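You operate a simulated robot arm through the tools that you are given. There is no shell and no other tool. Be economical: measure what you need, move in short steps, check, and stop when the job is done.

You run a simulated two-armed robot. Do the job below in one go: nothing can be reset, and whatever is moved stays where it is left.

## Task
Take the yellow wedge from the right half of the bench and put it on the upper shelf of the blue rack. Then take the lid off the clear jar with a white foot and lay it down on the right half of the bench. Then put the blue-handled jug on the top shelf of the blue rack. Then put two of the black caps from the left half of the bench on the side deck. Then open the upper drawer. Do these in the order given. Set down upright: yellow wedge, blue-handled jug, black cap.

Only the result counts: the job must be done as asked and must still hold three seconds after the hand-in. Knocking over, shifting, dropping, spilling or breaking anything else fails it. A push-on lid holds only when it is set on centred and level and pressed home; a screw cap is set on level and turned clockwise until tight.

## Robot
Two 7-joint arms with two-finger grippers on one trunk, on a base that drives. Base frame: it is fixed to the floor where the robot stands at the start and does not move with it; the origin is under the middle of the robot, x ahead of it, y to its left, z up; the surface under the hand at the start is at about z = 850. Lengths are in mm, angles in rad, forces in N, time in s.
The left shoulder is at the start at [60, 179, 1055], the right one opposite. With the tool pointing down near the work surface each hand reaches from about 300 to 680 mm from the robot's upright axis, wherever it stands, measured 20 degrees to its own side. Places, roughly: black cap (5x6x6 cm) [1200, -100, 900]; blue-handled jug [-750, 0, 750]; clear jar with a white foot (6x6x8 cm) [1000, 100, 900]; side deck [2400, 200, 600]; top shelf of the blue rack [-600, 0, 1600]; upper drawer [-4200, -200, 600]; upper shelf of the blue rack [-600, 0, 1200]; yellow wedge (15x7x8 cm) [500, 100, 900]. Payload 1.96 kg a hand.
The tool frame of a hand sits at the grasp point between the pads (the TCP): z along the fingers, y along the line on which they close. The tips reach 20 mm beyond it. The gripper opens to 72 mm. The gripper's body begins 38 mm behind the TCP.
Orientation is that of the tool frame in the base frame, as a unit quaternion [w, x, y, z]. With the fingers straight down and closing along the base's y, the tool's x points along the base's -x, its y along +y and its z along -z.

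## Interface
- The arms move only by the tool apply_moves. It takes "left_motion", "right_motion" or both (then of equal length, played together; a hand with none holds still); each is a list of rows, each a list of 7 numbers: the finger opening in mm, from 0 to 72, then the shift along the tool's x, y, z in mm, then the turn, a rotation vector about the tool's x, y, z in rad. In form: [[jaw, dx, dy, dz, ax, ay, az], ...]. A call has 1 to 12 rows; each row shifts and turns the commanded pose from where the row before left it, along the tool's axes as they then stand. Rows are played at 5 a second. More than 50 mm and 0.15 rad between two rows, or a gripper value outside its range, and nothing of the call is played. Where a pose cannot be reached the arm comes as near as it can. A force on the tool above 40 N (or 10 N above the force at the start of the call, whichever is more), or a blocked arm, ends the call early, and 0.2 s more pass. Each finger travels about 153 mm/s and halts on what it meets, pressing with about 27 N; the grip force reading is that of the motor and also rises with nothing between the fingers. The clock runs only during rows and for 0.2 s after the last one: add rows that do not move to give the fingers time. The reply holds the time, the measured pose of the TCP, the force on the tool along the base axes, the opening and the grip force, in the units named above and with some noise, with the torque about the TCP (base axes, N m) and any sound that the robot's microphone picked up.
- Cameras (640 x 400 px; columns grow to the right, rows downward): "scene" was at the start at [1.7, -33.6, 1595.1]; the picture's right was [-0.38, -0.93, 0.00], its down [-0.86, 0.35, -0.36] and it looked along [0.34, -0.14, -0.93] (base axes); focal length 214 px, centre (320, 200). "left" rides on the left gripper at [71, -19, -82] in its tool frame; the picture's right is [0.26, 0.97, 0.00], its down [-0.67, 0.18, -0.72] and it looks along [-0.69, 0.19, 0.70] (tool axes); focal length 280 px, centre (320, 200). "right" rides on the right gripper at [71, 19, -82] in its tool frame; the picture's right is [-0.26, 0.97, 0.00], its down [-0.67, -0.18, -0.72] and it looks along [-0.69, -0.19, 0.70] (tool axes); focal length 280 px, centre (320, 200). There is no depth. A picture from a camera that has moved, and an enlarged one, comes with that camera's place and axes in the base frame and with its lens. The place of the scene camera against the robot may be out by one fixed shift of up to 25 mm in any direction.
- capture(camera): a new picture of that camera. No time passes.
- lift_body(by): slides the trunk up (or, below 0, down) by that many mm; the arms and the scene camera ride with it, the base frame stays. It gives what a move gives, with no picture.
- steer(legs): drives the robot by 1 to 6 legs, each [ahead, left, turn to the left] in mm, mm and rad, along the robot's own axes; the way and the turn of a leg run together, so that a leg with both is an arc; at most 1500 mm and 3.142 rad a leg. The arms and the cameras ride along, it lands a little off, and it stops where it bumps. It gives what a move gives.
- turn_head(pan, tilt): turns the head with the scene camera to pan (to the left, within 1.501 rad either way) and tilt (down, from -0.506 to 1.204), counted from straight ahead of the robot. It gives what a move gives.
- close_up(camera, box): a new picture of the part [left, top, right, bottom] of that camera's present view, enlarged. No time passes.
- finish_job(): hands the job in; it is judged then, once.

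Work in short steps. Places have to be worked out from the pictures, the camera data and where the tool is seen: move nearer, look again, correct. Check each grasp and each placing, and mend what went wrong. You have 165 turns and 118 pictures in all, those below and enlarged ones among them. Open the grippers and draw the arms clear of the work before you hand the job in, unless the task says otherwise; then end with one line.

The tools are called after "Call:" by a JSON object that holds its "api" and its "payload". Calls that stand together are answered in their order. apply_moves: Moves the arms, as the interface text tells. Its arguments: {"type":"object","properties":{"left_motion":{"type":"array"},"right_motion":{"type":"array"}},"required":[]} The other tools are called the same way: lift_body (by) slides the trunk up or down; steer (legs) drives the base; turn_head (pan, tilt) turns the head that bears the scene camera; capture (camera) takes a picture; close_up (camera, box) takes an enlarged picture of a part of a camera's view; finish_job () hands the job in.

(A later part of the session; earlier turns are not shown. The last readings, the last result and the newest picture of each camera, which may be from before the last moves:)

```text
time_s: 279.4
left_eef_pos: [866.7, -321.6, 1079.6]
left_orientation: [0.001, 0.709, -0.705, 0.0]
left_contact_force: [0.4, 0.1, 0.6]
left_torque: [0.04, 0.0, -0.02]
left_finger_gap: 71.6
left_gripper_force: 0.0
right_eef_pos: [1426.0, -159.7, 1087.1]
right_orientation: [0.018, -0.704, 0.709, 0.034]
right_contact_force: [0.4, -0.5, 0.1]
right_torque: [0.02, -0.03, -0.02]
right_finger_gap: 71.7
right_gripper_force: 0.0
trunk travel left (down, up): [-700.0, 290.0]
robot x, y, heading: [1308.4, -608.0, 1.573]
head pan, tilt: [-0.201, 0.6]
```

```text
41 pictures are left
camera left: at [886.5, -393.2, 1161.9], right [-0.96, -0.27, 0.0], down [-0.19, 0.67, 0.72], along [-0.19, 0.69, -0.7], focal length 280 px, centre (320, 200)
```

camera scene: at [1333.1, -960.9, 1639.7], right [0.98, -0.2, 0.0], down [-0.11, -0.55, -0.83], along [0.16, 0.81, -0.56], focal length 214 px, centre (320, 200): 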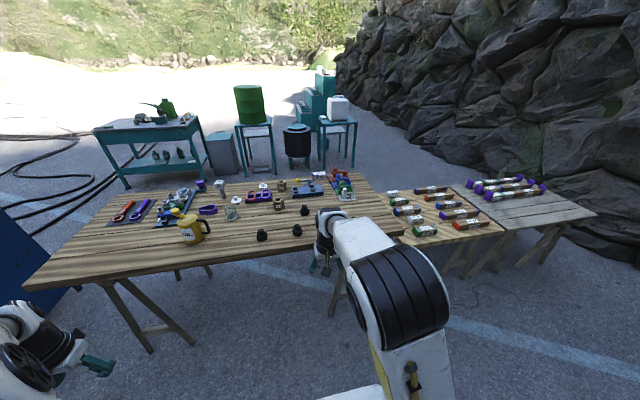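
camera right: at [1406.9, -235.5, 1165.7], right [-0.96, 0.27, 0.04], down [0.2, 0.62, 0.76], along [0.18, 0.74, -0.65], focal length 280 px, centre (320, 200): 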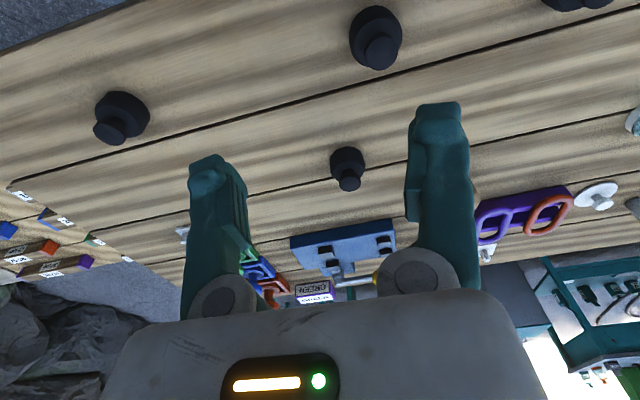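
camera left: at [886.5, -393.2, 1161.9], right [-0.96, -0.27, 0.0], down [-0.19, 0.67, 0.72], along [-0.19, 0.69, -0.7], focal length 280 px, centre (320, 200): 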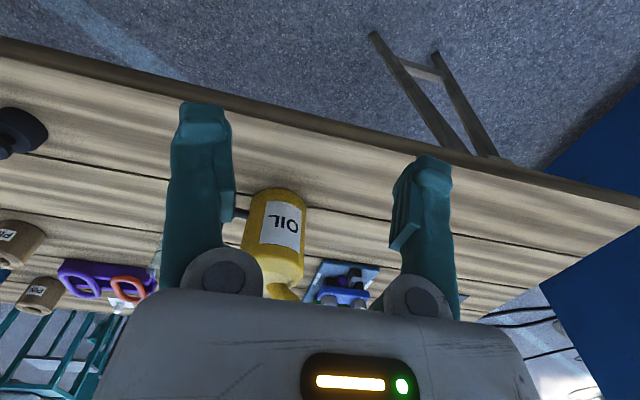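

Caps: A≈(1374,-123), C1≈(1187,-117). I bring the right hand above A and the left above C1.

Call:
{"api": "apply_moves", "payload": {"left_motion": [[72, -26, -40, 0, 0, 0, 0], [72, -26, -40, 0, 0, 0, 0], [72, -26, -40, 0, 0, 0, 0], [72, -26, -40, 0, 0, 0, 0], [72, -26, -40, 0, 0, 0, 0], [72, -26, -40, 0, 0, 0, 0], [72, -26, -40, 0, 0, 0, 0], [72, -25, -40, 10, 0, 0, 0], [72, 0, 0, 30, 0, 0, 0], [72, 0, 0, 30, 0, 0, 0], [72, 0, 0, 0, 0, 0, 0]], "right_motion": [[72, -10, 13, 10, 0, 0.02, 0], [72, -9, 13, 10, 0, 0.02, 0], [72, -9, 13, 10, 0, 0.02, 0], [72, -9, 13, 10, 0, 0.014, 0], [72, 0, 0, 10, 0, 0, 0], [72, 0, 0, 10, 0, 0, 0], [72, 0, 0, 10, 0, 0, 0], [72, 0, 0, 10, 0, 0, 0], [72, 0, 0, 10, 0, 0, 0], [72, 0, 0, 0, 0, 0, 0], [72, 0, 0, 0, 0, 0, 0]]}}

Call:
{"api": "capture", "payload": {"camera": "right"}}

Call:
{"api": "capture", "payload": {"camera": "left"}}

```text
time_s: 281.8
left_eef_pos: [1148.0, -141.6, 1000.2]
left_orientation: [0.0, 0.71, -0.704, -0.001]
left_contact_force: [-0.1, 0.9, 0.1]
left_torque: [0.01, -0.02, -0.05]
left_finger_gap: 71.8
left_gripper_force: 0.2
left hand out of reach, approached as far as the arm can: row 6, 7
right_eef_pos: [1400.8, -139.5, 1068.9]
right_orientation: [0.006, -0.704, 0.71, 0.022]
right_contact_force: [0.4, -0.1, 0.2]
right_torque: [-0.02, 0.01, 0.03]
right_finger_gap: 72.0
right_gripper_force: 0.1
right hand out of reach, approached as far as the arm can: row 3, 4, 5, 6, 7, 8, 9
trunk travel left (down, up): [-700.0, 290.0]
robot x, y, heading: [1304.9, -606.6, 1.578]
head pan, tilt: [-0.201, 0.6]
```

```text
40 pictures are left
camera right: at [1381.0, -212.6, 1149.4], right [-0.96, 0.27, 0.03], down [0.2, 0.65, 0.74], along [0.18, 0.72, -0.68], focal length 280 px, centre (320, 200)
```

right: 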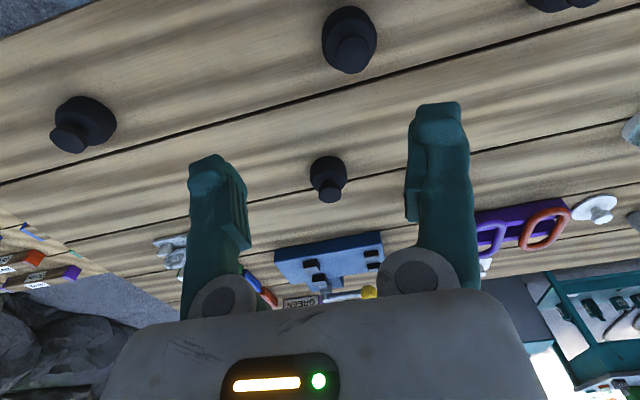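

```text
39 pictures are left
camera left: at [1167.7, -213.0, 1081.6], right [-0.96, -0.27, 0.0], down [-0.19, 0.67, 0.72], along [-0.19, 0.69, -0.7], focal length 280 px, centre (320, 200)
```

left: 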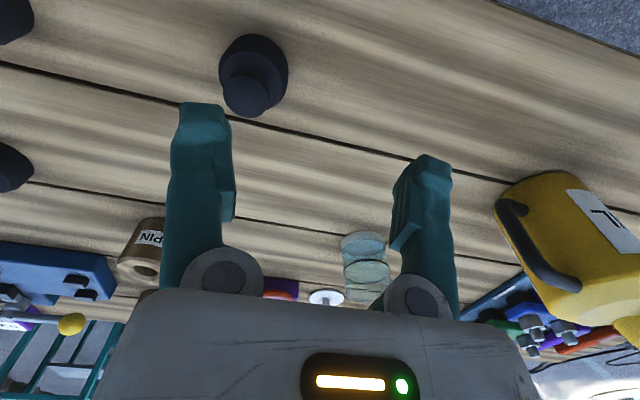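

C1≈(1192,-126), A≈(1373,-120). Left arm first: align above C1 and lower to z≈950.

Call:
{"api": "apply_moves", "payload": {"left_motion": [[72, -8, -22, 0, 0, 0, 0], [72, -8, -22, 0, 0, 0, 0], [72, 0, 0, 25, 0, 0, 0], [72, 0, 0, 20, 0, 0, 0], [72, 0, 0, 0, 0, 0, 0]]}}

Call:
{"api": "capture", "payload": {"camera": "left"}}

```text
time_s: 283.0
left_eef_pos: [1191.2, -124.2, 954.6]
left_orientation: [0.001, 0.709, -0.705, -0.001]
left_contact_force: [0.1, 0.5, -0.2]
left_torque: [0.03, 0.01, 0.01]
left_finger_gap: 72.1
left_gripper_force: 0.0
right_eef_pos: [1400.0, -139.0, 1069.9]
right_orientation: [0.006, -0.705, 0.709, 0.021]
right_contact_force: [-0.5, 0.3, 0.3]
right_torque: [0.01, 0.0, 0.01]
right_finger_gap: 72.0
right_gripper_force: 0.0
trunk travel left (down, up): [-700.0, 290.0]
robot x, y, heading: [1304.2, -605.8, 1.575]
head pan, tilt: [-0.201, 0.6]
```

```text
38 pictures are left
camera left: at [1210.9, -195.8, 1037.5], right [-0.96, -0.27, 0.0], down [-0.19, 0.67, 0.72], along [-0.19, 0.69, -0.7], focal length 280 px, centre (320, 200)
```

left: 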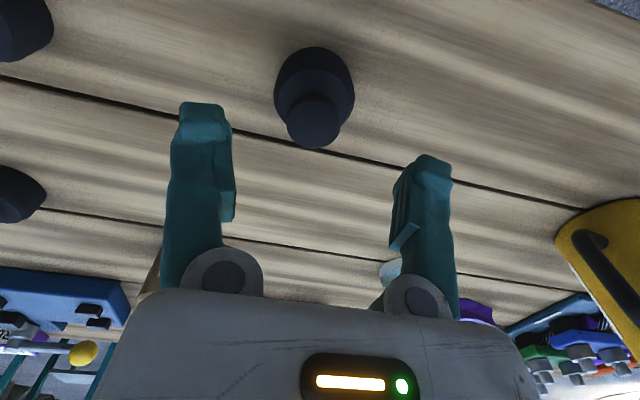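

Well aligned; body ≈48 mm wide. I descend to z≈884 and close on its body.

Call:
{"api": "apply_moves", "payload": {"left_motion": [[72, 0, -4, 25, 0, 0, 0], [72, 0, 0, 20, 0, 0, 0], [72, 0, 0, 15, 0, 0, 0], [72, 0, 0, 10, 0, 0, 0], [50, 0, 0, 0, 0, 0, 0], [25, 0, 0, 0, 0, 0, 0], [15, 0, 0, 0, 0, 0, 0], [15, 0, 0, 0, 0, 0, 0]]}}

Call:
{"api": "capture", "payload": {"camera": "left"}}

```text
time_s: 284.8
left_eef_pos: [1193.2, -123.5, 889.1]
left_orientation: [-0.002, 0.71, -0.705, -0.006]
left_contact_force: [-3.3, -5.7, 21.1]
left_torque: [-0.23, 0.64, 0.16]
left_finger_gap: 45.4
left_gripper_force: 26.8
right_eef_pos: [1401.2, -142.0, 1070.6]
right_orientation: [0.006, -0.705, 0.709, 0.022]
right_contact_force: [0.2, -0.1, 0.4]
right_torque: [-0.02, 0.01, -0.01]
right_finger_gap: 71.7
right_gripper_force: 0.1
trunk travel left (down, up): [-700.0, 290.0]
robot x, y, heading: [1303.8, -610.3, 1.57]
head pan, tilt: [-0.201, 0.6]
stopped in row 8 (left hand): the force on the tool passed its limit at 42 N (the readings are from after the stop); the commanded pose is now the measured one
```

```text
37 pictures are left
camera left: at [1212.7, -196.1, 970.5], right [-0.96, -0.27, 0.0], down [-0.19, 0.67, 0.72], along [-0.2, 0.7, -0.69], focal length 280 px, centre (320, 200)
```

left: 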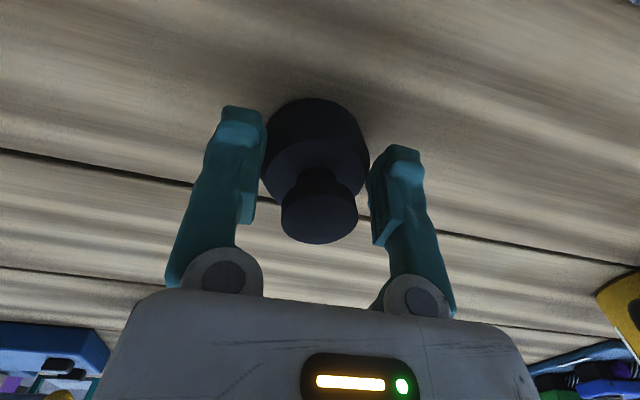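

Closed at 45 mm on the body with an upward push. I lift 15 mm to test the hold.

Call:
{"api": "apply_moves", "payload": {"left_motion": [[15, 0, 0, -5, 0, 0, 0], [15, 0, 0, -10, 0, 0, 0], [15, 0, 0, -10, 0, 0, 0], [15, 0, 0, 0, 0, 0, 0]]}}

Call:
{"api": "capture", "payload": {"camera": "left"}}

```text
time_s: 285.8
left_eef_pos: [1193.4, -120.3, 910.8]
left_orientation: [-0.001, 0.71, -0.704, -0.003]
left_contact_force: [-0.1, -0.3, -0.3]
left_torque: [-0.02, -0.01, -0.01]
left_finger_gap: 45.9
left_gripper_force: 27.2
right_eef_pos: [1399.1, -138.8, 1067.1]
right_orientation: [0.005, -0.704, 0.709, 0.021]
right_contact_force: [0.0, 0.6, 0.2]
right_torque: [-0.01, 0.0, 0.02]
right_finger_gap: 72.2
right_gripper_force: 0.1
trunk travel left (down, up): [-700.0, 290.0]
robot x, y, heading: [1307.7, -607.0, 1.574]
head pan, tilt: [-0.201, 0.6]
```

```text
36 pictures are left
camera left: at [1213.2, -193.1, 992.8], right [-0.96, -0.27, 0.0], down [-0.19, 0.67, 0.72], along [-0.19, 0.69, -0.69], focal length 280 px, centre (320, 200)
```

left: 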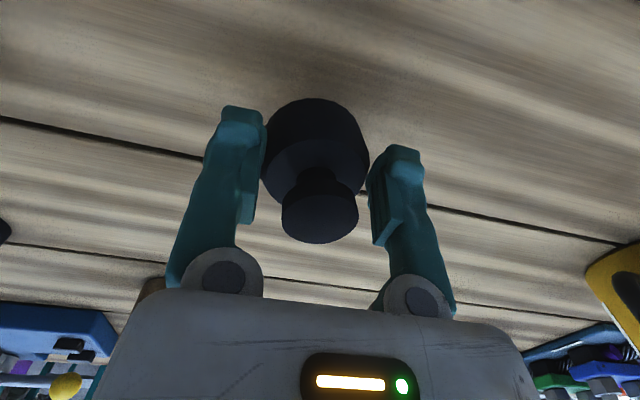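

The cap holds. I raise the left hand and bring the right over cap A, lower first.

Call:
{"api": "apply_moves", "payload": {"left_motion": [[15, 0, 0, -30, 0, 0, 0], [15, 0, 0, -30, 0, 0, 0], [15, 0, 0, -30, 0, 0, 0], [15, 0, 0, -20, 0, 0, 0], [15, 0, 0, 0, 0, 0, 0], [15, 0, 0, 0, 0, 0, 0], [15, 0, 0, 0, 0, 0, 0], [15, 0, 0, 0, 0, 0, 0]], "right_motion": [[72, 0, 0, 30, 0, 0.02, 0], [72, 0, 0, 30, 0, 0.02, 0], [72, 0, 0, 30, 0, 0, 0], [72, -7, 9, 10, 0, 0, 0], [72, -7, 9, 10, 0, 0, 0], [72, -6, 9, 5, 0, 0, 0], [72, 0, 0, 0, 0, 0, 0], [72, 0, 0, 0, 0, 0, 0]]}}

Call:
{"api": "capture", "payload": {"camera": "right"}}

```text
time_s: 287.6
left_eef_pos: [1192.6, -121.4, 1022.7]
left_orientation: [-0.002, 0.709, -0.705, -0.002]
left_contact_force: [0.3, 0.4, -0.5]
left_torque: [-0.02, -0.02, 0.0]
left_finger_gap: 45.5
left_gripper_force: 27.6
right_eef_pos: [1370.8, -116.1, 953.0]
right_orientation: [-0.009, -0.705, 0.709, 0.008]
right_contact_force: [-0.5, 0.0, 0.0]
right_torque: [0.0, -0.05, 0.01]
right_finger_gap: 72.3
right_gripper_force: 0.0
trunk travel left (down, up): [-700.0, 290.0]
robot x, y, heading: [1307.3, -609.5, 1.571]
head pan, tilt: [-0.201, 0.6]
```

```text
35 pictures are left
camera right: at [1351.2, -186.5, 1037.2], right [-0.96, 0.27, 0.02], down [0.2, 0.67, 0.71], along [0.18, 0.69, -0.7], focal length 280 px, centre (320, 200)
```

right: 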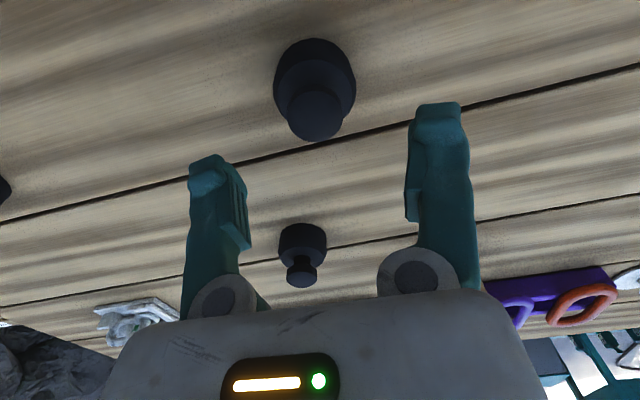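

Cap A at (1369,-121); I adjust, descend to z≈888 and close.

Call:
{"api": "apply_moves", "payload": {"right_motion": [[72, 4, 2, 25, 0, 0, 0], [72, 0, 0, 20, 0, 0, 0], [72, 0, 0, 12, 0, 0, 0], [72, 0, 0, 8, 0, 0, 0], [50, 0, 0, 0, 0, 0, 0], [30, 0, 0, 0, 0, 0, 0], [30, 0, 0, -1, 0, 0, 0], [15, 0, 0, -1, 0, 0, 0], [15, 0, 0, 0, 0, 0, 0]]}}

Call:
{"api": "apply_moves", "payload": {"right_motion": [[15, 0, 0, -5, 0, 0, 0], [15, 0, 0, -10, 0, 0, 0], [15, 0, 0, -20, 0, 0, 0], [15, 0, 0, 0, 0, 0, 0]]}}

Call:
{"api": "capture", "payload": {"camera": "right"}}

```text
time_s: 289.6
left_eef_pos: [1191.8, -121.0, 1023.2]
left_orientation: [-0.003, 0.71, -0.704, -0.004]
left_contact_force: [-0.3, -0.5, -1.1]
left_torque: [-0.01, -0.03, 0.01]
left_finger_gap: 45.4
left_gripper_force: 27.3
right_eef_pos: [1366.0, -121.9, 891.4]
right_orientation: [-0.008, -0.705, 0.71, 0.007]
right_contact_force: [-0.5, -0.6, 0.0]
right_torque: [-0.02, 0.02, 0.01]
right_finger_gap: 45.5
right_gripper_force: 27.0
trunk travel left (down, up): [-700.0, 290.0]
robot x, y, heading: [1302.3, -608.1, 1.571]
head pan, tilt: [-0.201, 0.6]
```

```text
time_s: 290.6
left_eef_pos: [1192.8, -121.8, 1024.6]
left_orientation: [-0.002, 0.709, -0.705, -0.003]
left_contact_force: [0.1, 1.0, -1.4]
left_torque: [-0.04, -0.04, -0.01]
left_finger_gap: 45.9
left_gripper_force: 27.6
right_eef_pos: [1368.3, -121.5, 925.3]
right_orientation: [-0.009, -0.705, 0.71, 0.007]
right_contact_force: [-0.2, -0.1, -1.1]
right_torque: [-0.02, -0.01, -0.02]
right_finger_gap: 45.4
right_gripper_force: 27.1
trunk travel left (down, up): [-700.0, 290.0]
robot x, y, heading: [1304.3, -609.8, 1.574]
head pan, tilt: [-0.201, 0.6]
```

```text
34 pictures are left
camera right: at [1348.9, -191.2, 1009.6], right [-0.96, 0.27, 0.02], down [0.2, 0.68, 0.71], along [0.18, 0.69, -0.7], focal length 280 px, centre (320, 200)
```

right: 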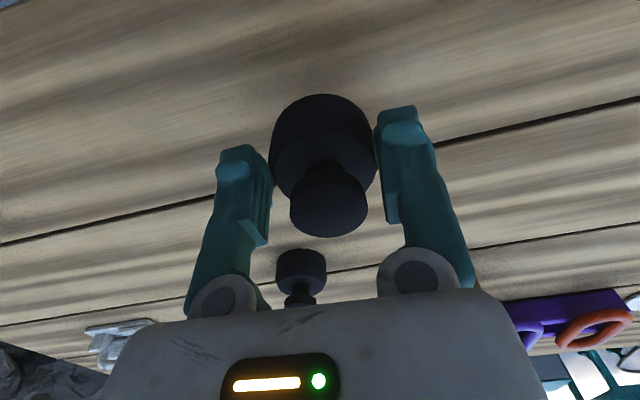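

Both caps are held. I raise the right hand, back off, and drive right to the side deck.

Call:
{"api": "apply_moves", "payload": {"right_motion": [[15, 0, 0, -40, 0, 0, 0], [15, 0, 0, -40, 0, 0, 0], [15, 0, 0, -20, 0, 0, 0], [15, 0, 0, 0, 0, 0, 0]]}}

Call:
{"api": "steer", "payload": {"legs": [[-380, 0, 0], [0, -1000, 0]]}}

Call:
{"api": "turn_head", "payload": {"pan": -0.1, "tilt": 0.7}}

Call:
{"api": "capture", "payload": {"camera": "scene"}}

```text
time_s: 291.6
left_eef_pos: [1192.7, -121.2, 1022.1]
left_orientation: [-0.002, 0.71, -0.704, -0.003]
left_contact_force: [-0.8, -0.3, -1.4]
left_torque: [0.0, -0.01, 0.02]
left_finger_gap: 45.7
left_gripper_force: 26.8
right_eef_pos: [1369.9, -119.4, 1025.3]
right_orientation: [-0.009, -0.704, 0.71, 0.008]
right_contact_force: [-0.2, 0.0, -0.4]
right_torque: [0.02, 0.01, 0.04]
right_finger_gap: 45.3
right_gripper_force: 26.8
trunk travel left (down, up): [-700.0, 290.0]
robot x, y, heading: [1299.2, -609.2, 1.576]
head pan, tilt: [-0.201, 0.6]
```

```text
time_s: 298.6
left_eef_pos: [2164.7, -495.6, 1022.5]
left_orientation: [-0.001, 0.711, -0.704, -0.003]
left_contact_force: [0.0, 0.4, -0.5]
left_torque: [0.01, -0.04, 0.01]
left_finger_gap: 45.2
left_gripper_force: 27.8
right_eef_pos: [2344.6, -491.7, 1025.0]
right_orientation: [-0.009, -0.707, 0.708, 0.008]
right_contact_force: [0.4, 0.1, -0.4]
right_torque: [0.01, 0.01, -0.05]
right_finger_gap: 25.3
right_gripper_force: 26.9
trunk travel left (down, up): [-700.0, 290.0]
robot x, y, heading: [2279.7, -976.1, 1.575]
head pan, tilt: [-0.201, 0.6]
```

```text
time_s: 299.3
left_eef_pos: [2164.2, -496.3, 1023.6]
left_orientation: [-0.002, 0.711, -0.703, -0.005]
left_contact_force: [0.5, -0.3, -0.3]
left_torque: [-0.02, 0.02, 0.0]
left_finger_gap: 45.4
left_gripper_force: 26.9
right_eef_pos: [2342.7, -493.3, 1026.3]
right_orientation: [-0.008, -0.706, 0.708, 0.008]
right_contact_force: [0.8, 0.1, -0.5]
right_torque: [-0.02, -0.01, 0.01]
right_finger_gap: 25.2
right_gripper_force: 27.5
trunk travel left (down, up): [-700.0, 290.0]
robot x, y, heading: [2281.9, -980.0, 1.58]
head pan, tilt: [-0.099, 0.7]
```

```text
33 pictures are left
camera scene: at [2298.2, -967.7, 1631.1], right [1.0, -0.09, 0.0], down [-0.06, -0.64, -0.77], along [0.07, 0.76, -0.64], focal length 214 px, centre (320, 200)
```

scene: 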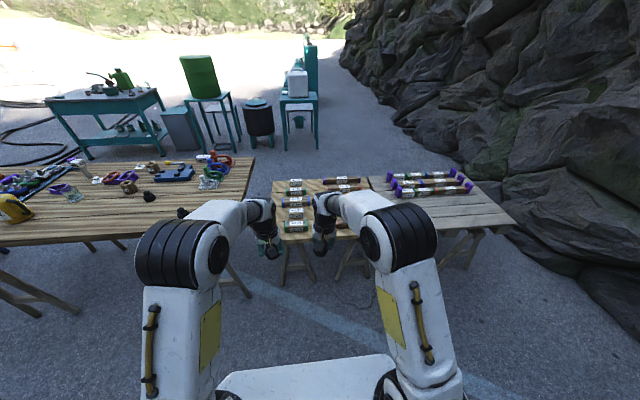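

The right gap went 45→25 mm — the cap has slipped, perhaps to its knob. I look at it.

Call:
{"api": "capture", "payload": {"camera": "right"}}

Call:
{"api": "close_up", "payload": {"camera": "scene", "box": [240, 160, 400, 280]}}

```text
32 pictures are left
camera right: at [2324.4, -562.3, 1110.0], right [-0.96, 0.26, 0.02], down [0.2, 0.68, 0.71], along [0.17, 0.69, -0.7], focal length 280 px, centre (320, 200)
```

right: 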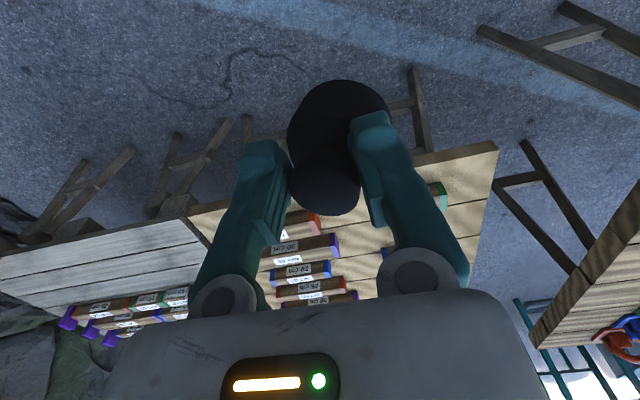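

```text
3.33 times, centred on (320, 220) of scene
camera zoom: at [2298.2, -967.7, 1631.1], right [1.0, -0.09, 0.0], down [-0.06, -0.64, -0.77], along [0.07, 0.76, -0.64], focal length 715 px, centre (320, 133)
```

zoom: 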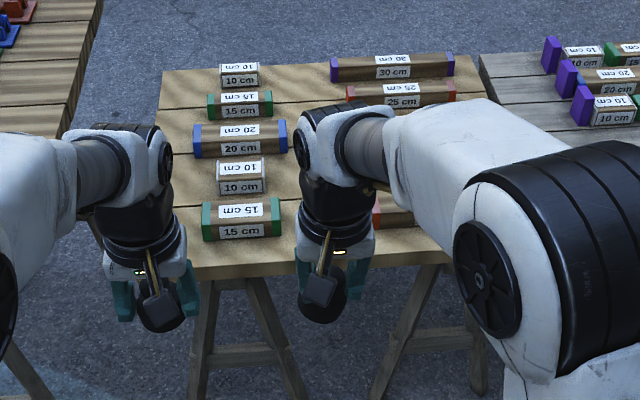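

The right cap now hangs by its neck, still held. The deck (z≈600, y -130…545) is free along its front-right strip; the left arm's elbow needs to stay clear of the bench, so I move the robot to x≈2500 and look again.

Call:
{"api": "steer", "payload": {"legs": [[0, -230, 0]]}}

Call:
{"api": "turn_head", "payload": {"pan": 0.05, "tilt": 0.75}}

Call:
{"api": "close_up", "payload": {"camera": "scene", "box": [210, 140, 430, 278]}}

Call:
{"api": "capture", "payload": {"camera": "left"}}

```text
time_s: 301.1
left_eef_pos: [2396.0, -492.9, 1023.4]
left_orientation: [-0.002, 0.712, -0.702, -0.003]
left_contact_force: [-0.5, 0.1, -0.9]
left_torque: [-0.03, 0.02, 0.0]
left_finger_gap: 45.7
left_gripper_force: 27.0
right_eef_pos: [2574.2, -490.7, 1027.2]
right_orientation: [0.009, 0.707, -0.707, -0.007]
right_contact_force: [-0.2, 0.2, -0.6]
right_torque: [-0.02, 0.01, 0.01]
right_finger_gap: 24.8
right_gripper_force: 27.1
trunk travel left (down, up): [-700.0, 290.0]
robot x, y, heading: [2512.4, -976.5, 1.584]
head pan, tilt: [-0.099, 0.7]
```

```text
time_s: 301.8
left_eef_pos: [2396.1, -493.9, 1022.3]
left_orientation: [-0.002, 0.712, -0.703, -0.003]
left_contact_force: [0.3, -0.1, -0.7]
left_torque: [0.03, 0.03, 0.02]
left_finger_gap: 45.4
left_gripper_force: 27.2
right_eef_pos: [2575.5, -491.4, 1027.0]
right_orientation: [0.007, 0.707, -0.707, -0.008]
right_contact_force: [-0.4, 0.3, -1.0]
right_torque: [-0.02, 0.03, -0.02]
right_finger_gap: 24.9
right_gripper_force: 27.1
trunk travel left (down, up): [-700.0, 290.0]
robot x, y, heading: [2510.5, -975.5, 1.58]
head pan, tilt: [0.051, 0.75]
```

```text
2.90 times, centred on (320, 209) of scene
camera zoom: at [2518.2, -967.5, 1626.8], right [1.0, 0.06, 0.0], down [0.04, -0.68, -0.73], along [-0.04, 0.73, -0.68], focal length 622 px, centre (320, 174)
```

zoom: 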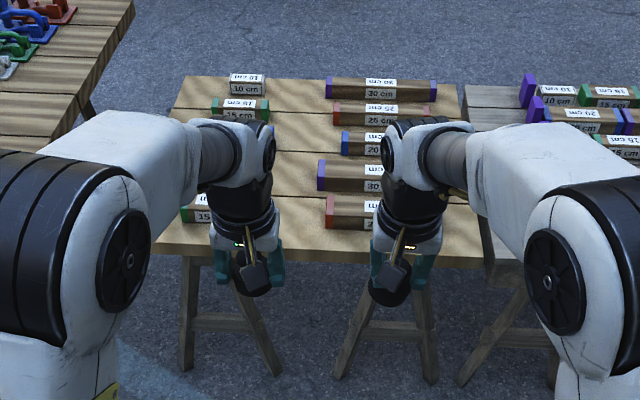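

```text
29 pictures are left
camera left: at [2416.7, -565.9, 1104.5], right [-0.96, -0.27, 0.0], down [-0.19, 0.67, 0.72], along [-0.2, 0.69, -0.69], focal length 280 px, centre (320, 200)
```

left: 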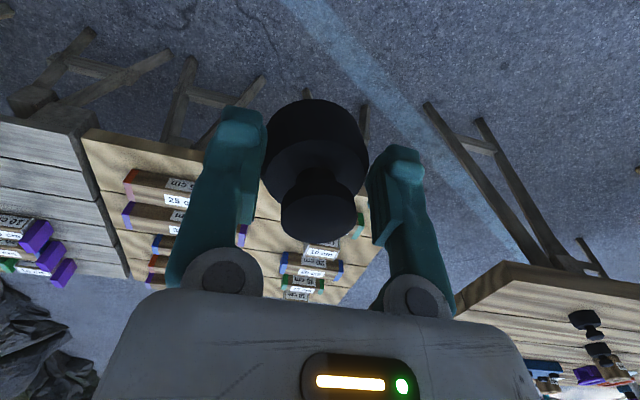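

Two free places: left cap around (2396,-80) in the gap between the box columns, right cap around (2575,-85) in the front strip. I lower the trunk 260 and drive ahead 300, then check.

Call:
{"api": "lift_body", "payload": {"by": -260}}

Call:
{"api": "steer", "payload": {"legs": [[300, 0, -0.01]]}}

Call:
{"api": "capture", "payload": {"camera": "left"}}

Call:
{"api": "capture", "payload": {"camera": "right"}}

```text
time_s: 304.4
left_eef_pos: [2395.9, -494.8, 762.6]
left_orientation: [-0.001, 0.712, -0.702, -0.004]
left_contact_force: [-0.4, 0.1, -1.1]
left_torque: [-0.02, 0.01, -0.02]
left_finger_gap: 45.6
left_gripper_force: 27.1
right_eef_pos: [2575.7, -491.1, 765.8]
right_orientation: [-0.01, -0.707, 0.707, 0.008]
right_contact_force: [0.2, 0.8, -0.6]
right_torque: [-0.04, 0.04, -0.02]
right_finger_gap: 25.1
right_gripper_force: 27.4
trunk travel left (down, up): [-440.0, 550.0]
robot x, y, heading: [2509.0, -977.2, 1.586]
head pan, tilt: [0.051, 0.75]
```

```text
time_s: 306.5
left_eef_pos: [2401.6, -192.8, 763.0]
left_orientation: [-0.001, 0.707, -0.707, -0.004]
left_contact_force: [0.4, -0.3, -0.6]
left_torque: [-0.03, 0.06, 0.0]
left_finger_gap: 45.3
left_gripper_force: 27.5
right_eef_pos: [2579.1, -191.1, 765.6]
right_orientation: [-0.01, -0.703, 0.711, 0.007]
right_contact_force: [0.5, -0.1, -0.2]
right_torque: [-0.01, 0.0, 0.04]
right_finger_gap: 24.8
right_gripper_force: 26.7
trunk travel left (down, up): [-440.0, 550.0]
robot x, y, heading: [2514.8, -679.2, 1.565]
head pan, tilt: [0.051, 0.75]
```

```text
28 pictures are left
camera left: at [2420.4, -264.5, 844.1], right [-0.96, -0.26, 0.0], down [-0.18, 0.67, 0.72], along [-0.19, 0.69, -0.69], focal length 280 px, centre (320, 200)
```

left: 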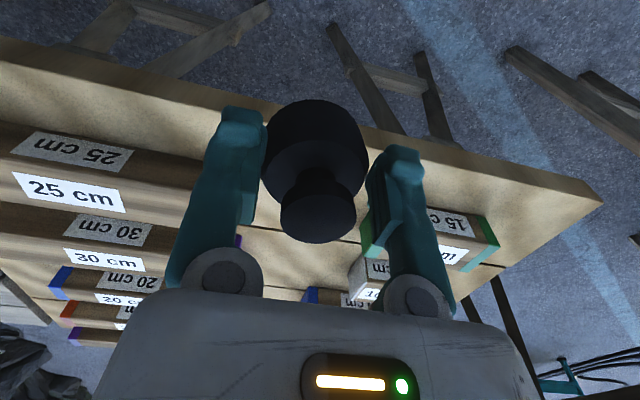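

```text
27 pictures are left
camera right: at [2559.7, -260.6, 849.6], right [-0.96, 0.27, 0.02], down [0.21, 0.67, 0.71], along [0.18, 0.69, -0.7], focal length 280 px, centre (320, 200)
```

right: 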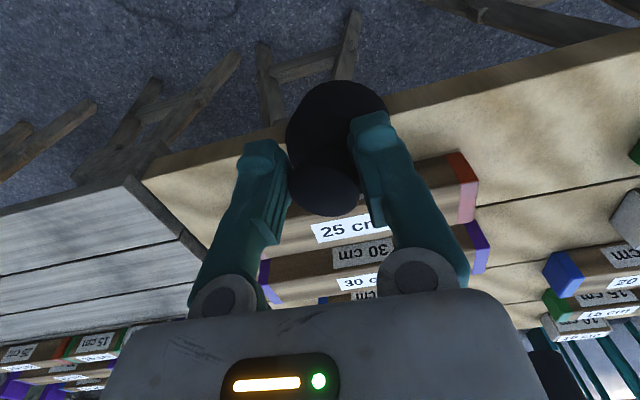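

Deck top ≈600, boxes ≈637 high. Free corridor between columns: x≈2320–2430; free corner right of the 25 cm box: x≈2705–2810. I drive 130 ahead, shift left cap to (2380,-45) and right cap to (2755,-55), still high.

Call:
{"api": "steer", "payload": {"legs": [[130, 0, 0]]}}

Call:
{"api": "apply_moves", "payload": {"left_motion": [[15, -5, 5, 0, 0, 0, 0], [15, -5, 5, 0, 0, 0, 0], [15, -5, 5, 0, 0, 0, 0], [15, -5, 5, 0, 0, 0, 0], [15, 0, 0, 0, 0, 0, 0]], "right_motion": [[15, 0, -44, 0, 0, 0, 0], [15, 0, -44, 0, 0, 0, 0], [15, 0, -44, 0, 0, 0, 0], [15, 0, -44, 0, 0, 0, 0], [15, 0, 0, 0, 0, 0, 0]]}}

Call:
{"api": "capture", "payload": {"camera": "right"}}

Call:
{"api": "capture", "payload": {"camera": "left"}}

```text
time_s: 307.8
left_eef_pos: [2402.6, -61.7, 763.2]
left_orientation: [0.0, 0.707, -0.707, -0.003]
left_contact_force: [0.1, 0.7, -0.9]
left_torque: [-0.04, 0.03, 0.01]
left_finger_gap: 0.0
left_gripper_force: 27.6
right_eef_pos: [2581.3, -60.3, 766.2]
right_orientation: [-0.009, -0.703, 0.712, 0.006]
right_contact_force: [0.3, 1.2, -1.1]
right_torque: [0.0, 0.04, -0.01]
right_finger_gap: 24.8
right_gripper_force: 27.1
trunk travel left (down, up): [-440.0, 550.0]
robot x, y, heading: [2511.8, -549.7, 1.565]
head pan, tilt: [0.051, 0.75]
```

```text
time_s: 308.9
left_eef_pos: [2382.7, -42.4, 763.1]
left_orientation: [-0.001, 0.707, -0.707, -0.004]
left_contact_force: [-0.1, 0.3, -0.2]
left_torque: [0.03, -0.02, 0.01]
left_finger_gap: 15.0
left_gripper_force: 0.1
right_eef_pos: [2755.1, -65.1, 764.4]
right_orientation: [-0.009, -0.702, 0.712, 0.008]
right_contact_force: [0.4, 1.2, 0.3]
right_torque: [-0.01, 0.0, -0.01]
right_finger_gap: 25.0
right_gripper_force: 27.1
trunk travel left (down, up): [-440.0, 550.0]
robot x, y, heading: [2508.6, -551.7, 1.569]
head pan, tilt: [0.051, 0.75]
```

```text
26 pictures are left
camera right: at [2736.1, -134.4, 847.0], right [-0.96, 0.28, 0.02], down [0.21, 0.67, 0.71], along [0.18, 0.69, -0.7], focal length 280 px, centre (320, 200)
```

right: 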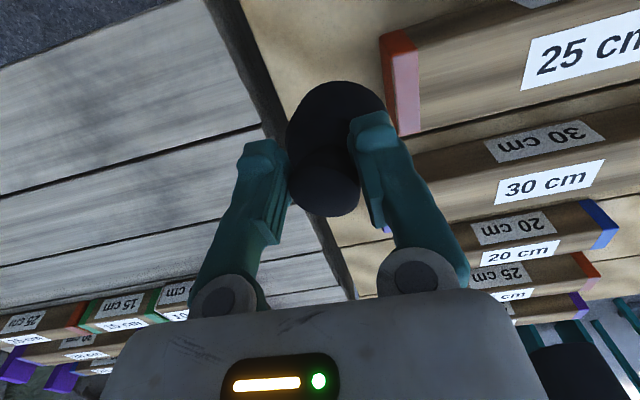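

```text
25 pictures are left
camera left: at [2400.9, -115.2, 844.6], right [-0.96, -0.26, 0.0], down [-0.18, 0.67, 0.72], along [-0.19, 0.69, -0.69], focal length 280 px, centre (320, 200)
```

left: 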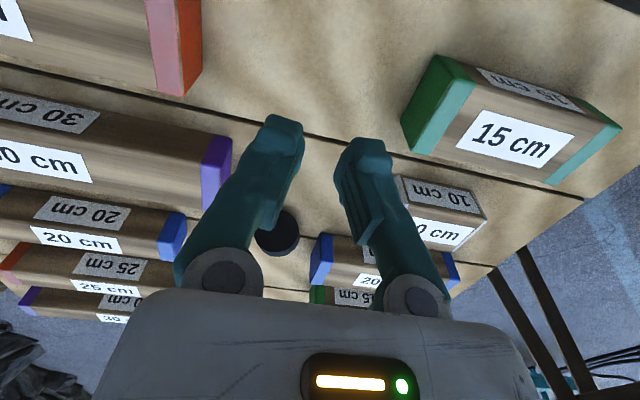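

The left cap slipped out and fell onto the deck at about (2377,175). I zoom in to see how it lies.

Call:
{"api": "close_up", "payload": {"camera": "left", "box": [200, 180, 360, 280]}}

Call:
{"api": "close_up", "payload": {"camera": "scene", "box": [240, 150, 400, 290]}}

```text
4.00 times, centred on (280, 230) of left
camera zoom: at [2400.9, -115.2, 844.6], right [-0.96, -0.26, 0.0], down [-0.18, 0.67, 0.72], along [-0.19, 0.69, -0.69], focal length 1122 px, centre (480, 80)
```

zoom: 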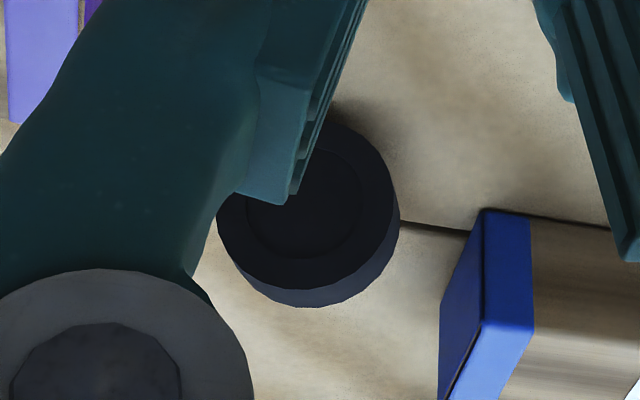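

```text
2.86 times, centred on (320, 220) of scene
camera zoom: at [2517.0, -538.1, 1366.8], right [1.0, 0.05, 0.0], down [0.03, -0.68, -0.73], along [-0.03, 0.73, -0.68], focal length 613 px, centre (320, 143)
```

zoom: 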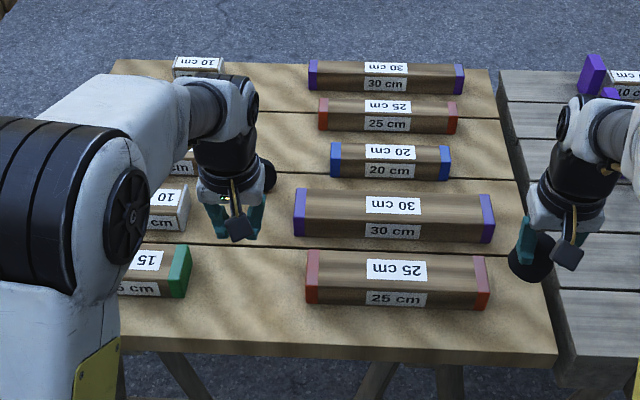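

It lies tipped over on the deck; I'll pick it up again afterwards. First the right cap: it leans ~0.25 rad in the grip, so I counter-rotate, move 20 mm further in, and lower.

Call:
{"api": "apply_moves", "payload": {"right_motion": [[15, -10, 3, 0, 0.12, 0, 0], [15, -10, 3, 0, 0.12, 0, 0], [15, 0, 0, 0, 0, 0, 0]]}}

Call:
{"api": "close_up", "payload": {"camera": "right", "box": [200, 50, 440, 230]}}

Call:
{"api": "close_up", "payload": {"camera": "scene", "box": [370, 190, 470, 270]}}

```text
time_s: 309.8
left_eef_pos: [2382.6, -42.1, 763.6]
left_orientation: [-0.002, 0.707, -0.707, -0.003]
left_contact_force: [1.0, -0.1, 0.3]
left_torque: [0.0, 0.01, 0.02]
left_finger_gap: 15.0
left_gripper_force: 0.0
right_eef_pos: [2749.9, -44.1, 762.6]
right_orientation: [0.076, -0.698, 0.707, -0.078]
right_contact_force: [0.3, -0.4, 0.0]
right_torque: [-0.03, 0.01, -0.02]
right_finger_gap: 24.8
right_gripper_force: 27.0
trunk travel left (down, up): [-440.0, 550.0]
robot x, y, heading: [2513.8, -549.4, 1.568]
head pan, tilt: [0.051, 0.75]
```

```text
2.22 times, centred on (320, 140) of right
camera zoom: at [2711.3, -113.2, 840.0], right [-0.94, 0.27, -0.21], down [0.03, 0.68, 0.74], along [0.34, 0.68, -0.64], focal length 623 px, centre (320, 333)
```

zoom: 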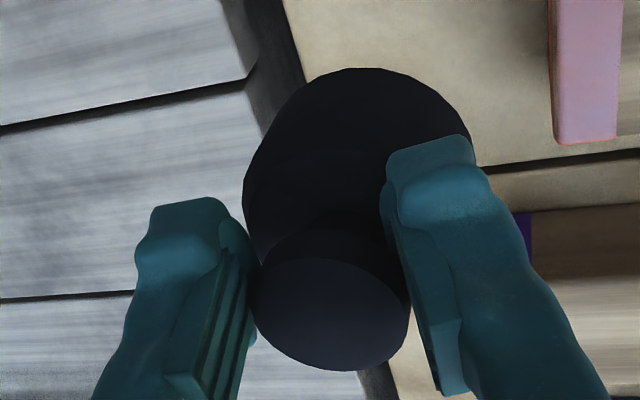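

```text
5.00 times, centred on (420, 230) of scene
camera zoom: at [2517.5, -538.2, 1366.8], right [1.0, 0.05, 0.0], down [0.03, -0.68, -0.73], along [-0.03, 0.73, -0.68], focal length 1072 px, centre (-180, 50)
```

zoom: 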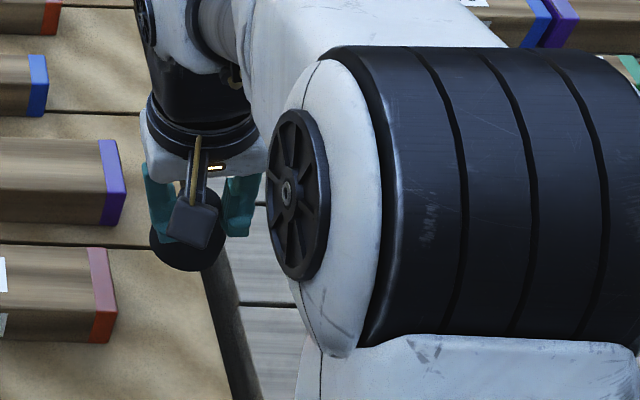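

Cap hangs over (2752,-37), free zone x 2707–2807. I lower it vertically.

Call:
{"api": "apply_moves", "payload": {"right_motion": [[15, 0, 4.8, 19.4, 0, 0, 0], [15, 0, 4.8, 19.4, 0, 0, 0], [15, 0, 4.8, 19.4, 0, 0, 0], [15, 0, 4.8, 19.4, 0, 0, 0], [15, 0, 0, 0, 0, 0, 0]]}}

Call:
{"api": "apply_moves", "payload": {"right_motion": [[15, 0, 0.9, 3.9, 0, 0, 0], [15, 0, 0.9, 3.9, 0, 0, 0], [15, 0, 0.7, 2.9, 0, 0, 0], [15, 0, 0.7, 2.9, 0, 0, 0], [15, 0, 0, 0, 0, 0, 0]]}}

```text
time_s: 310.9
left_eef_pos: [2380.7, -42.2, 762.8]
left_orientation: [-0.001, 0.707, -0.707, -0.003]
left_contact_force: [-0.5, -0.7, 0.4]
left_torque: [-0.03, 0.02, 0.02]
left_finger_gap: 15.0
left_gripper_force: 0.1
right_eef_pos: [2749.0, -44.7, 682.5]
right_orientation: [0.075, -0.698, 0.708, -0.078]
right_contact_force: [-0.1, -0.2, -0.6]
right_torque: [0.05, 0.01, 0.01]
right_finger_gap: 25.0
right_gripper_force: 27.0
trunk travel left (down, up): [-440.0, 550.0]
robot x, y, heading: [2514.6, -548.1, 1.567]
head pan, tilt: [0.051, 0.75]
```

```text
time_s: 312.1
left_eef_pos: [2381.3, -44.3, 765.1]
left_orientation: [0.003, -0.707, 0.707, 0.004]
left_contact_force: [-1.1, -0.3, 0.0]
left_torque: [0.0, 0.01, -0.06]
left_finger_gap: 15.0
left_gripper_force: 0.1
right_eef_pos: [2747.8, -43.8, 670.9]
right_orientation: [0.077, -0.698, 0.708, -0.076]
right_contact_force: [-0.4, 0.4, 27.7]
right_torque: [-0.36, 0.28, -0.01]
right_finger_gap: 24.8
right_gripper_force: 27.1
trunk travel left (down, up): [-440.0, 550.0]
robot x, y, heading: [2511.1, -548.9, 1.568]
head pan, tilt: [0.051, 0.75]
```

Contact at TCP z≈671. I ease up 2 mm and open slightly, then check before withdrawing.

Call:
{"api": "apply_moves", "payload": {"right_motion": [[15, 0, -0.5, -2, 0, 0, 0], [28, 0, 0, 0, 0, 0, 0], [40, 0, 0, 0, 0, 0, 0], [40, 0, 0, 0, 0, 0, 0]]}}

Call:
{"api": "capture", "payload": {"camera": "right"}}

```text
time_s: 313.1
left_eef_pos: [2382.1, -45.3, 763.1]
left_orientation: [-0.002, 0.707, -0.707, -0.004]
left_contact_force: [0.2, 0.3, 0.0]
left_torque: [-0.02, 0.01, -0.01]
left_finger_gap: 15.1
left_gripper_force: 0.1
right_eef_pos: [2749.3, -45.1, 671.3]
right_orientation: [0.078, -0.697, 0.708, -0.077]
right_contact_force: [5.5, 1.8, 25.2]
right_torque: [0.11, 0.34, -0.04]
right_finger_gap: 31.8
right_gripper_force: 0.2
trunk travel left (down, up): [-440.0, 550.0]
robot x, y, heading: [2512.3, -548.4, 1.569]
head pan, tilt: [0.051, 0.75]
```

```text
20 pictures are left
camera right: at [2710.4, -114.7, 748.5], right [-0.94, 0.28, -0.21], down [0.03, 0.67, 0.74], along [0.34, 0.69, -0.64], focal length 280 px, centre (320, 200)
```

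right: 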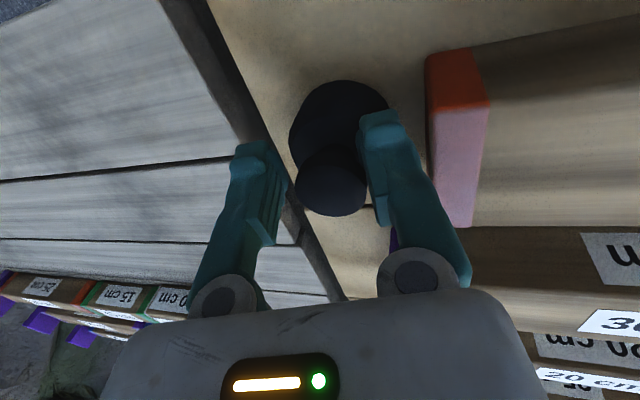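

One opening finger presses on the cap's shoulder because of the tilt; the cap is released though. I lift straight up and look.

Call:
{"api": "apply_moves", "payload": {"right_motion": [[34, 0, -1.2, -5, 0, 0, 0], [40, 0, -2.4, -10, 0, 0, 0], [50, 0, -4.8, -19, 0, 0, 0], [50, 0, -7, -29, 0, 0, 0], [50, 0, -7, -29, 0, 0, 0], [50, 0, 0, 0, 0, 0, 0]]}}

Call:
{"api": "capture", "payload": {"camera": "right"}}

```text
time_s: 314.6
left_eef_pos: [2382.4, -43.3, 763.3]
left_orientation: [0.001, -0.707, 0.707, 0.003]
left_contact_force: [0.1, 0.9, 1.3]
left_torque: [-0.02, 0.0, 0.05]
left_finger_gap: 15.2
left_gripper_force: 0.1
right_eef_pos: [2749.8, -44.1, 765.0]
right_orientation: [0.075, -0.698, 0.708, -0.078]
right_contact_force: [-0.5, 0.3, -0.3]
right_torque: [-0.01, 0.01, 0.03]
right_finger_gap: 50.1
right_gripper_force: 0.1
trunk travel left (down, up): [-440.0, 550.0]
robot x, y, heading: [2509.0, -547.9, 1.568]
head pan, tilt: [0.051, 0.75]
```

```text
19 pictures are left
camera right: at [2710.6, -113.4, 842.7], right [-0.94, 0.27, -0.21], down [0.03, 0.68, 0.74], along [0.34, 0.68, -0.64], focal length 280 px, centre (320, 200)
```

right: 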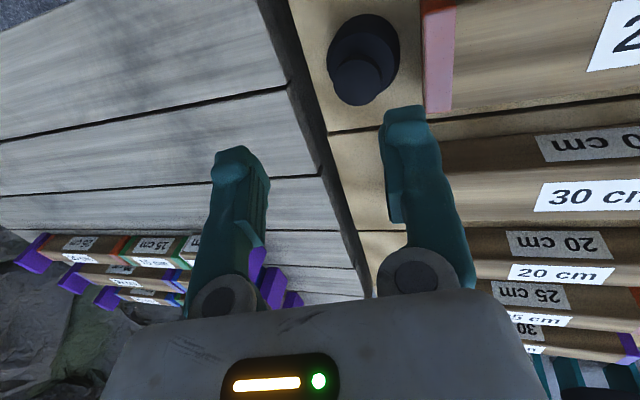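

The right cap stands upright. For the tipped cap (body centre ≈(2379,172,629), knob pointing away and down): I'll grip its body with the left hand from above, later turn the hand horizontal at the deck's front edge and let it settle upright. First approach.

Call:
{"api": "steer", "payload": {"legs": [[85, 0, 0]]}}

Call:
{"api": "apply_moves", "payload": {"left_motion": [[60, -25, 1, 15, 0, 0, 0], [60, -25, 1, 15, 0, 0, 0], [60, -25, 0, 15, 0, 0, 0], [60, -25, 0, 15, 0, 0, 0], [60, -10, 0, 15, 0, 0, 0], [60, 0, 0, 0, 0, 0, 0]]}}

Call:
{"api": "capture", "payload": {"camera": "left"}}

```text
time_s: 315.6
left_eef_pos: [2382.6, 42.0, 761.0]
left_orientation: [-0.002, 0.707, -0.707, -0.004]
left_contact_force: [-0.1, 0.7, -0.8]
left_torque: [-0.02, -0.01, -0.02]
left_finger_gap: 15.1
left_gripper_force: 0.1
right_eef_pos: [2750.1, 39.4, 764.7]
right_orientation: [0.074, -0.698, 0.708, -0.078]
right_contact_force: [-0.2, 0.6, 0.2]
right_torque: [-0.02, 0.0, -0.03]
right_finger_gap: 50.2
right_gripper_force: 0.0
trunk travel left (down, up): [-440.0, 550.0]
robot x, y, heading: [2511.9, -463.9, 1.568]
head pan, tilt: [0.051, 0.75]
```

```text
time_s: 317.0
left_eef_pos: [2381.5, 74.3, 733.3]
left_orientation: [0.001, -0.707, 0.707, 0.004]
left_contact_force: [-0.7, -0.7, -0.3]
left_torque: [0.03, 0.05, -0.01]
left_finger_gap: 59.8
left_gripper_force: 0.1
left hand out of reach, approached as far as the arm can: row 2, 3, 4
right_eef_pos: [2750.1, 39.6, 765.9]
right_orientation: [0.074, -0.698, 0.708, -0.077]
right_contact_force: [0.9, 0.2, 0.5]
right_torque: [0.0, 0.0, -0.01]
right_finger_gap: 49.9
right_gripper_force: 0.1
trunk travel left (down, up): [-440.0, 550.0]
robot x, y, heading: [2513.5, -466.6, 1.568]
head pan, tilt: [0.051, 0.75]
```

```text
18 pictures are left
camera left: at [2400.9, 2.5, 815.5], right [-0.97, -0.26, 0.0], down [-0.18, 0.67, 0.72], along [-0.19, 0.7, -0.69], focal length 280 px, centre (320, 200)
```

left: 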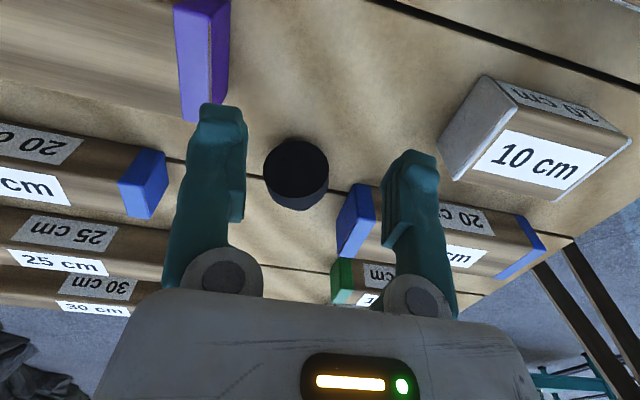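

The tipped cap is at (2380,160). Reach is limited by shoulder height; I raise the trunk 100 and then extend and lower the left arm.

Call:
{"api": "lift_body", "payload": {"by": 100}}

Call:
{"api": "apply_moves", "payload": {"left_motion": [[56, -10, 1, 40, 0, 0, 0], [56, -20, 0, 35, 0, 0, 0], [56, -22, 0, 25, 0, 0, 0], [56, -22, 0, 25, 0, 0, 0], [56, -20, 0, 20, 0, 0, 0], [56, 0, 0, 15, 0, 0, 0], [56, 0, 0, 0, 0, 0, 0]]}}

Call:
{"api": "capture", "payload": {"camera": "left"}}

```text
time_s: 318.4
left_eef_pos: [2381.8, 74.9, 833.1]
left_orientation: [0.0, -0.707, 0.708, 0.003]
left_contact_force: [-0.6, 0.4, 0.7]
left_torque: [0.03, 0.02, 0.03]
left_finger_gap: 60.0
left_gripper_force: 0.1
right_eef_pos: [2749.5, 40.1, 865.6]
right_orientation: [0.076, -0.698, 0.707, -0.078]
right_contact_force: [-0.5, -0.5, 0.5]
right_torque: [-0.02, 0.0, 0.01]
right_finger_gap: 49.9
right_gripper_force: 0.1
trunk travel left (down, up): [-540.0, 450.0]
robot x, y, heading: [2509.8, -462.5, 1.568]
head pan, tilt: [0.051, 0.75]
```

```text
time_s: 320.0
left_eef_pos: [2379.2, 135.4, 708.9]
left_orientation: [0.002, -0.707, 0.707, 0.004]
left_contact_force: [0.2, 0.2, -0.5]
left_torque: [0.04, 0.01, 0.0]
left_finger_gap: 56.1
left_gripper_force: 0.0
left hand out of reach, approached as far as the arm can: row 4, 5
right_eef_pos: [2751.3, 39.9, 864.7]
right_orientation: [0.075, -0.698, 0.708, -0.077]
right_contact_force: [-0.3, -0.1, 0.6]
right_torque: [0.0, -0.05, -0.02]
right_finger_gap: 50.1
right_gripper_force: 0.0
trunk travel left (down, up): [-540.0, 450.0]
robot x, y, heading: [2510.5, -465.8, 1.568]
head pan, tilt: [0.051, 0.75]
```

```text
17 pictures are left
camera left: at [2399.5, 61.8, 791.2], right [-0.97, -0.26, 0.0], down [-0.18, 0.67, 0.72], along [-0.19, 0.7, -0.69], focal length 280 px, centre (320, 200)
```

left: 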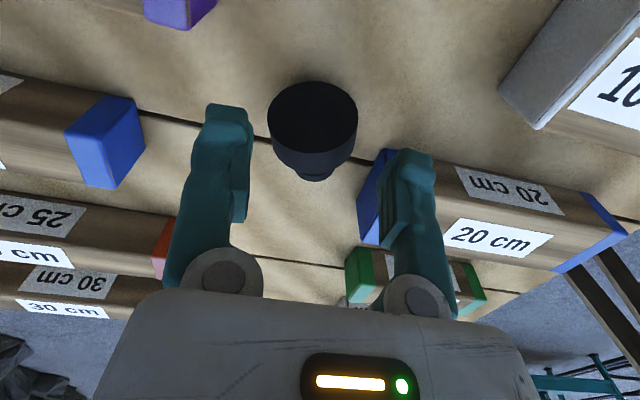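

Cap axis is yawed ~0.25 to the left, body centre ≈(2377,164,631). I drive 30 mm forward, yaw the hand to match, and lower around the body.

Call:
{"api": "steer", "payload": {"legs": [[30, 0, 0]]}}

Call:
{"api": "apply_moves", "payload": {"left_motion": [[60, 0, 1, 15, 0, 0, -0.12], [60, 0, 1, 15, 0, 0, -0.12], [60, 0, 0, 15, 0, 0, 0], [60, 0, 0, 12, 0, 0, 0], [60, 0, 0, 10, 0, 0, 0], [60, 0, 0, 0, 0, 0, 0]]}}

Call:
{"api": "capture", "payload": {"camera": "left"}}

```text
time_s: 320.8
left_eef_pos: [2380.1, 164.5, 708.4]
left_orientation: [-0.001, 0.707, -0.707, -0.002]
left_contact_force: [-0.8, 0.7, 0.1]
left_torque: [-0.04, -0.01, -0.02]
left_finger_gap: 56.2
left_gripper_force: 0.0
right_eef_pos: [2750.2, 71.2, 864.4]
right_orientation: [0.074, -0.698, 0.708, -0.078]
right_contact_force: [-0.2, -0.1, 0.0]
right_torque: [-0.01, 0.0, 0.03]
right_finger_gap: 49.9
right_gripper_force: 0.2
trunk travel left (down, up): [-540.0, 450.0]
robot x, y, heading: [2511.9, -435.2, 1.565]
head pan, tilt: [0.051, 0.75]
```

```text
time_s: 322.2
left_eef_pos: [2378.6, 162.3, 642.2]
left_orientation: [-0.001, 0.786, -0.618, -0.003]
left_contact_force: [0.1, 0.4, -0.4]
left_torque: [-0.03, -0.03, 0.02]
left_finger_gap: 60.0
left_gripper_force: 0.2
right_eef_pos: [2749.8, 69.4, 865.1]
right_orientation: [0.075, -0.699, 0.707, -0.077]
right_contact_force: [0.0, 0.3, 0.4]
right_torque: [0.02, 0.0, -0.03]
right_finger_gap: 50.1
right_gripper_force: 0.0
trunk travel left (down, up): [-540.0, 450.0]
robot x, y, heading: [2513.5, -438.2, 1.561]
head pan, tilt: [0.051, 0.75]
```

```text
16 pictures are left
camera left: at [2413.8, 97.3, 723.7], right [-0.88, -0.48, 0.0], down [-0.34, 0.61, 0.72], along [-0.35, 0.63, -0.69], focal length 280 px, centre (320, 200)
```

left: 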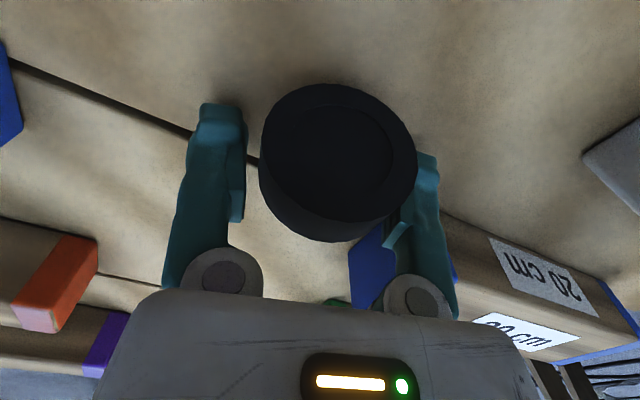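

The yaw was wrong (the knob was aligned before); I rise a little, undo it, lower to z≈634 and close.

Call:
{"api": "apply_moves", "payload": {"left_motion": [[64, 0, 0, -15, 0, 0, 0.12], [64, 0, 0, 0, 0, 0, 0.12], [64, 0, -1.5, 12, 0, 0, 0], [64, 0, 0, 11, 0, 0, 0], [64, 0, 0, 0, 0, 0, 0], [50, 0, 0, 0, 0, 0, 0], [35, 0, 0, 0, 0, 0, 0], [25, 0, 0, 0, 0, 0, 0], [25, 0, 0, 0, 0, 0, 0]]}}

Call:
{"api": "capture", "payload": {"camera": "left"}}

```text
time_s: 323.9
left_eef_pos: [2382.8, 166.3, 639.4]
left_orientation: [0.007, -0.706, 0.708, 0.007]
left_contact_force: [1.7, -2.2, 18.7]
left_torque: [-0.11, -0.04, 0.13]
left_finger_gap: 55.0
left_gripper_force: 27.2
right_eef_pos: [2749.9, 67.0, 866.5]
right_orientation: [0.076, -0.698, 0.708, -0.077]
right_contact_force: [0.3, -0.3, -0.6]
right_torque: [-0.02, 0.01, -0.03]
right_finger_gap: 50.2
right_gripper_force: 0.0
trunk travel left (down, up): [-540.0, 450.0]
robot x, y, heading: [2513.5, -436.0, 1.569]
head pan, tilt: [0.051, 0.75]
stopped in row 8 (left hand): the force on the tool passed its limit at 41 N (the readings are from after the stop); the commanded pose is now the measured one
```

```text
15 pictures are left
camera left: at [2401.5, 93.9, 720.1], right [-0.97, -0.26, -0.01], down [-0.18, 0.66, 0.73], along [-0.19, 0.7, -0.69], focal length 280 px, centre (320, 200)
```

left: 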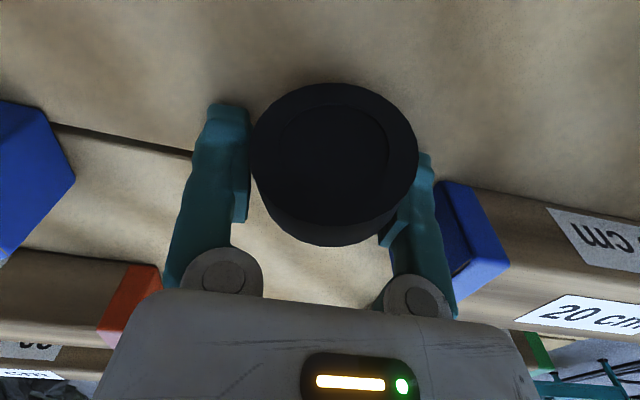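

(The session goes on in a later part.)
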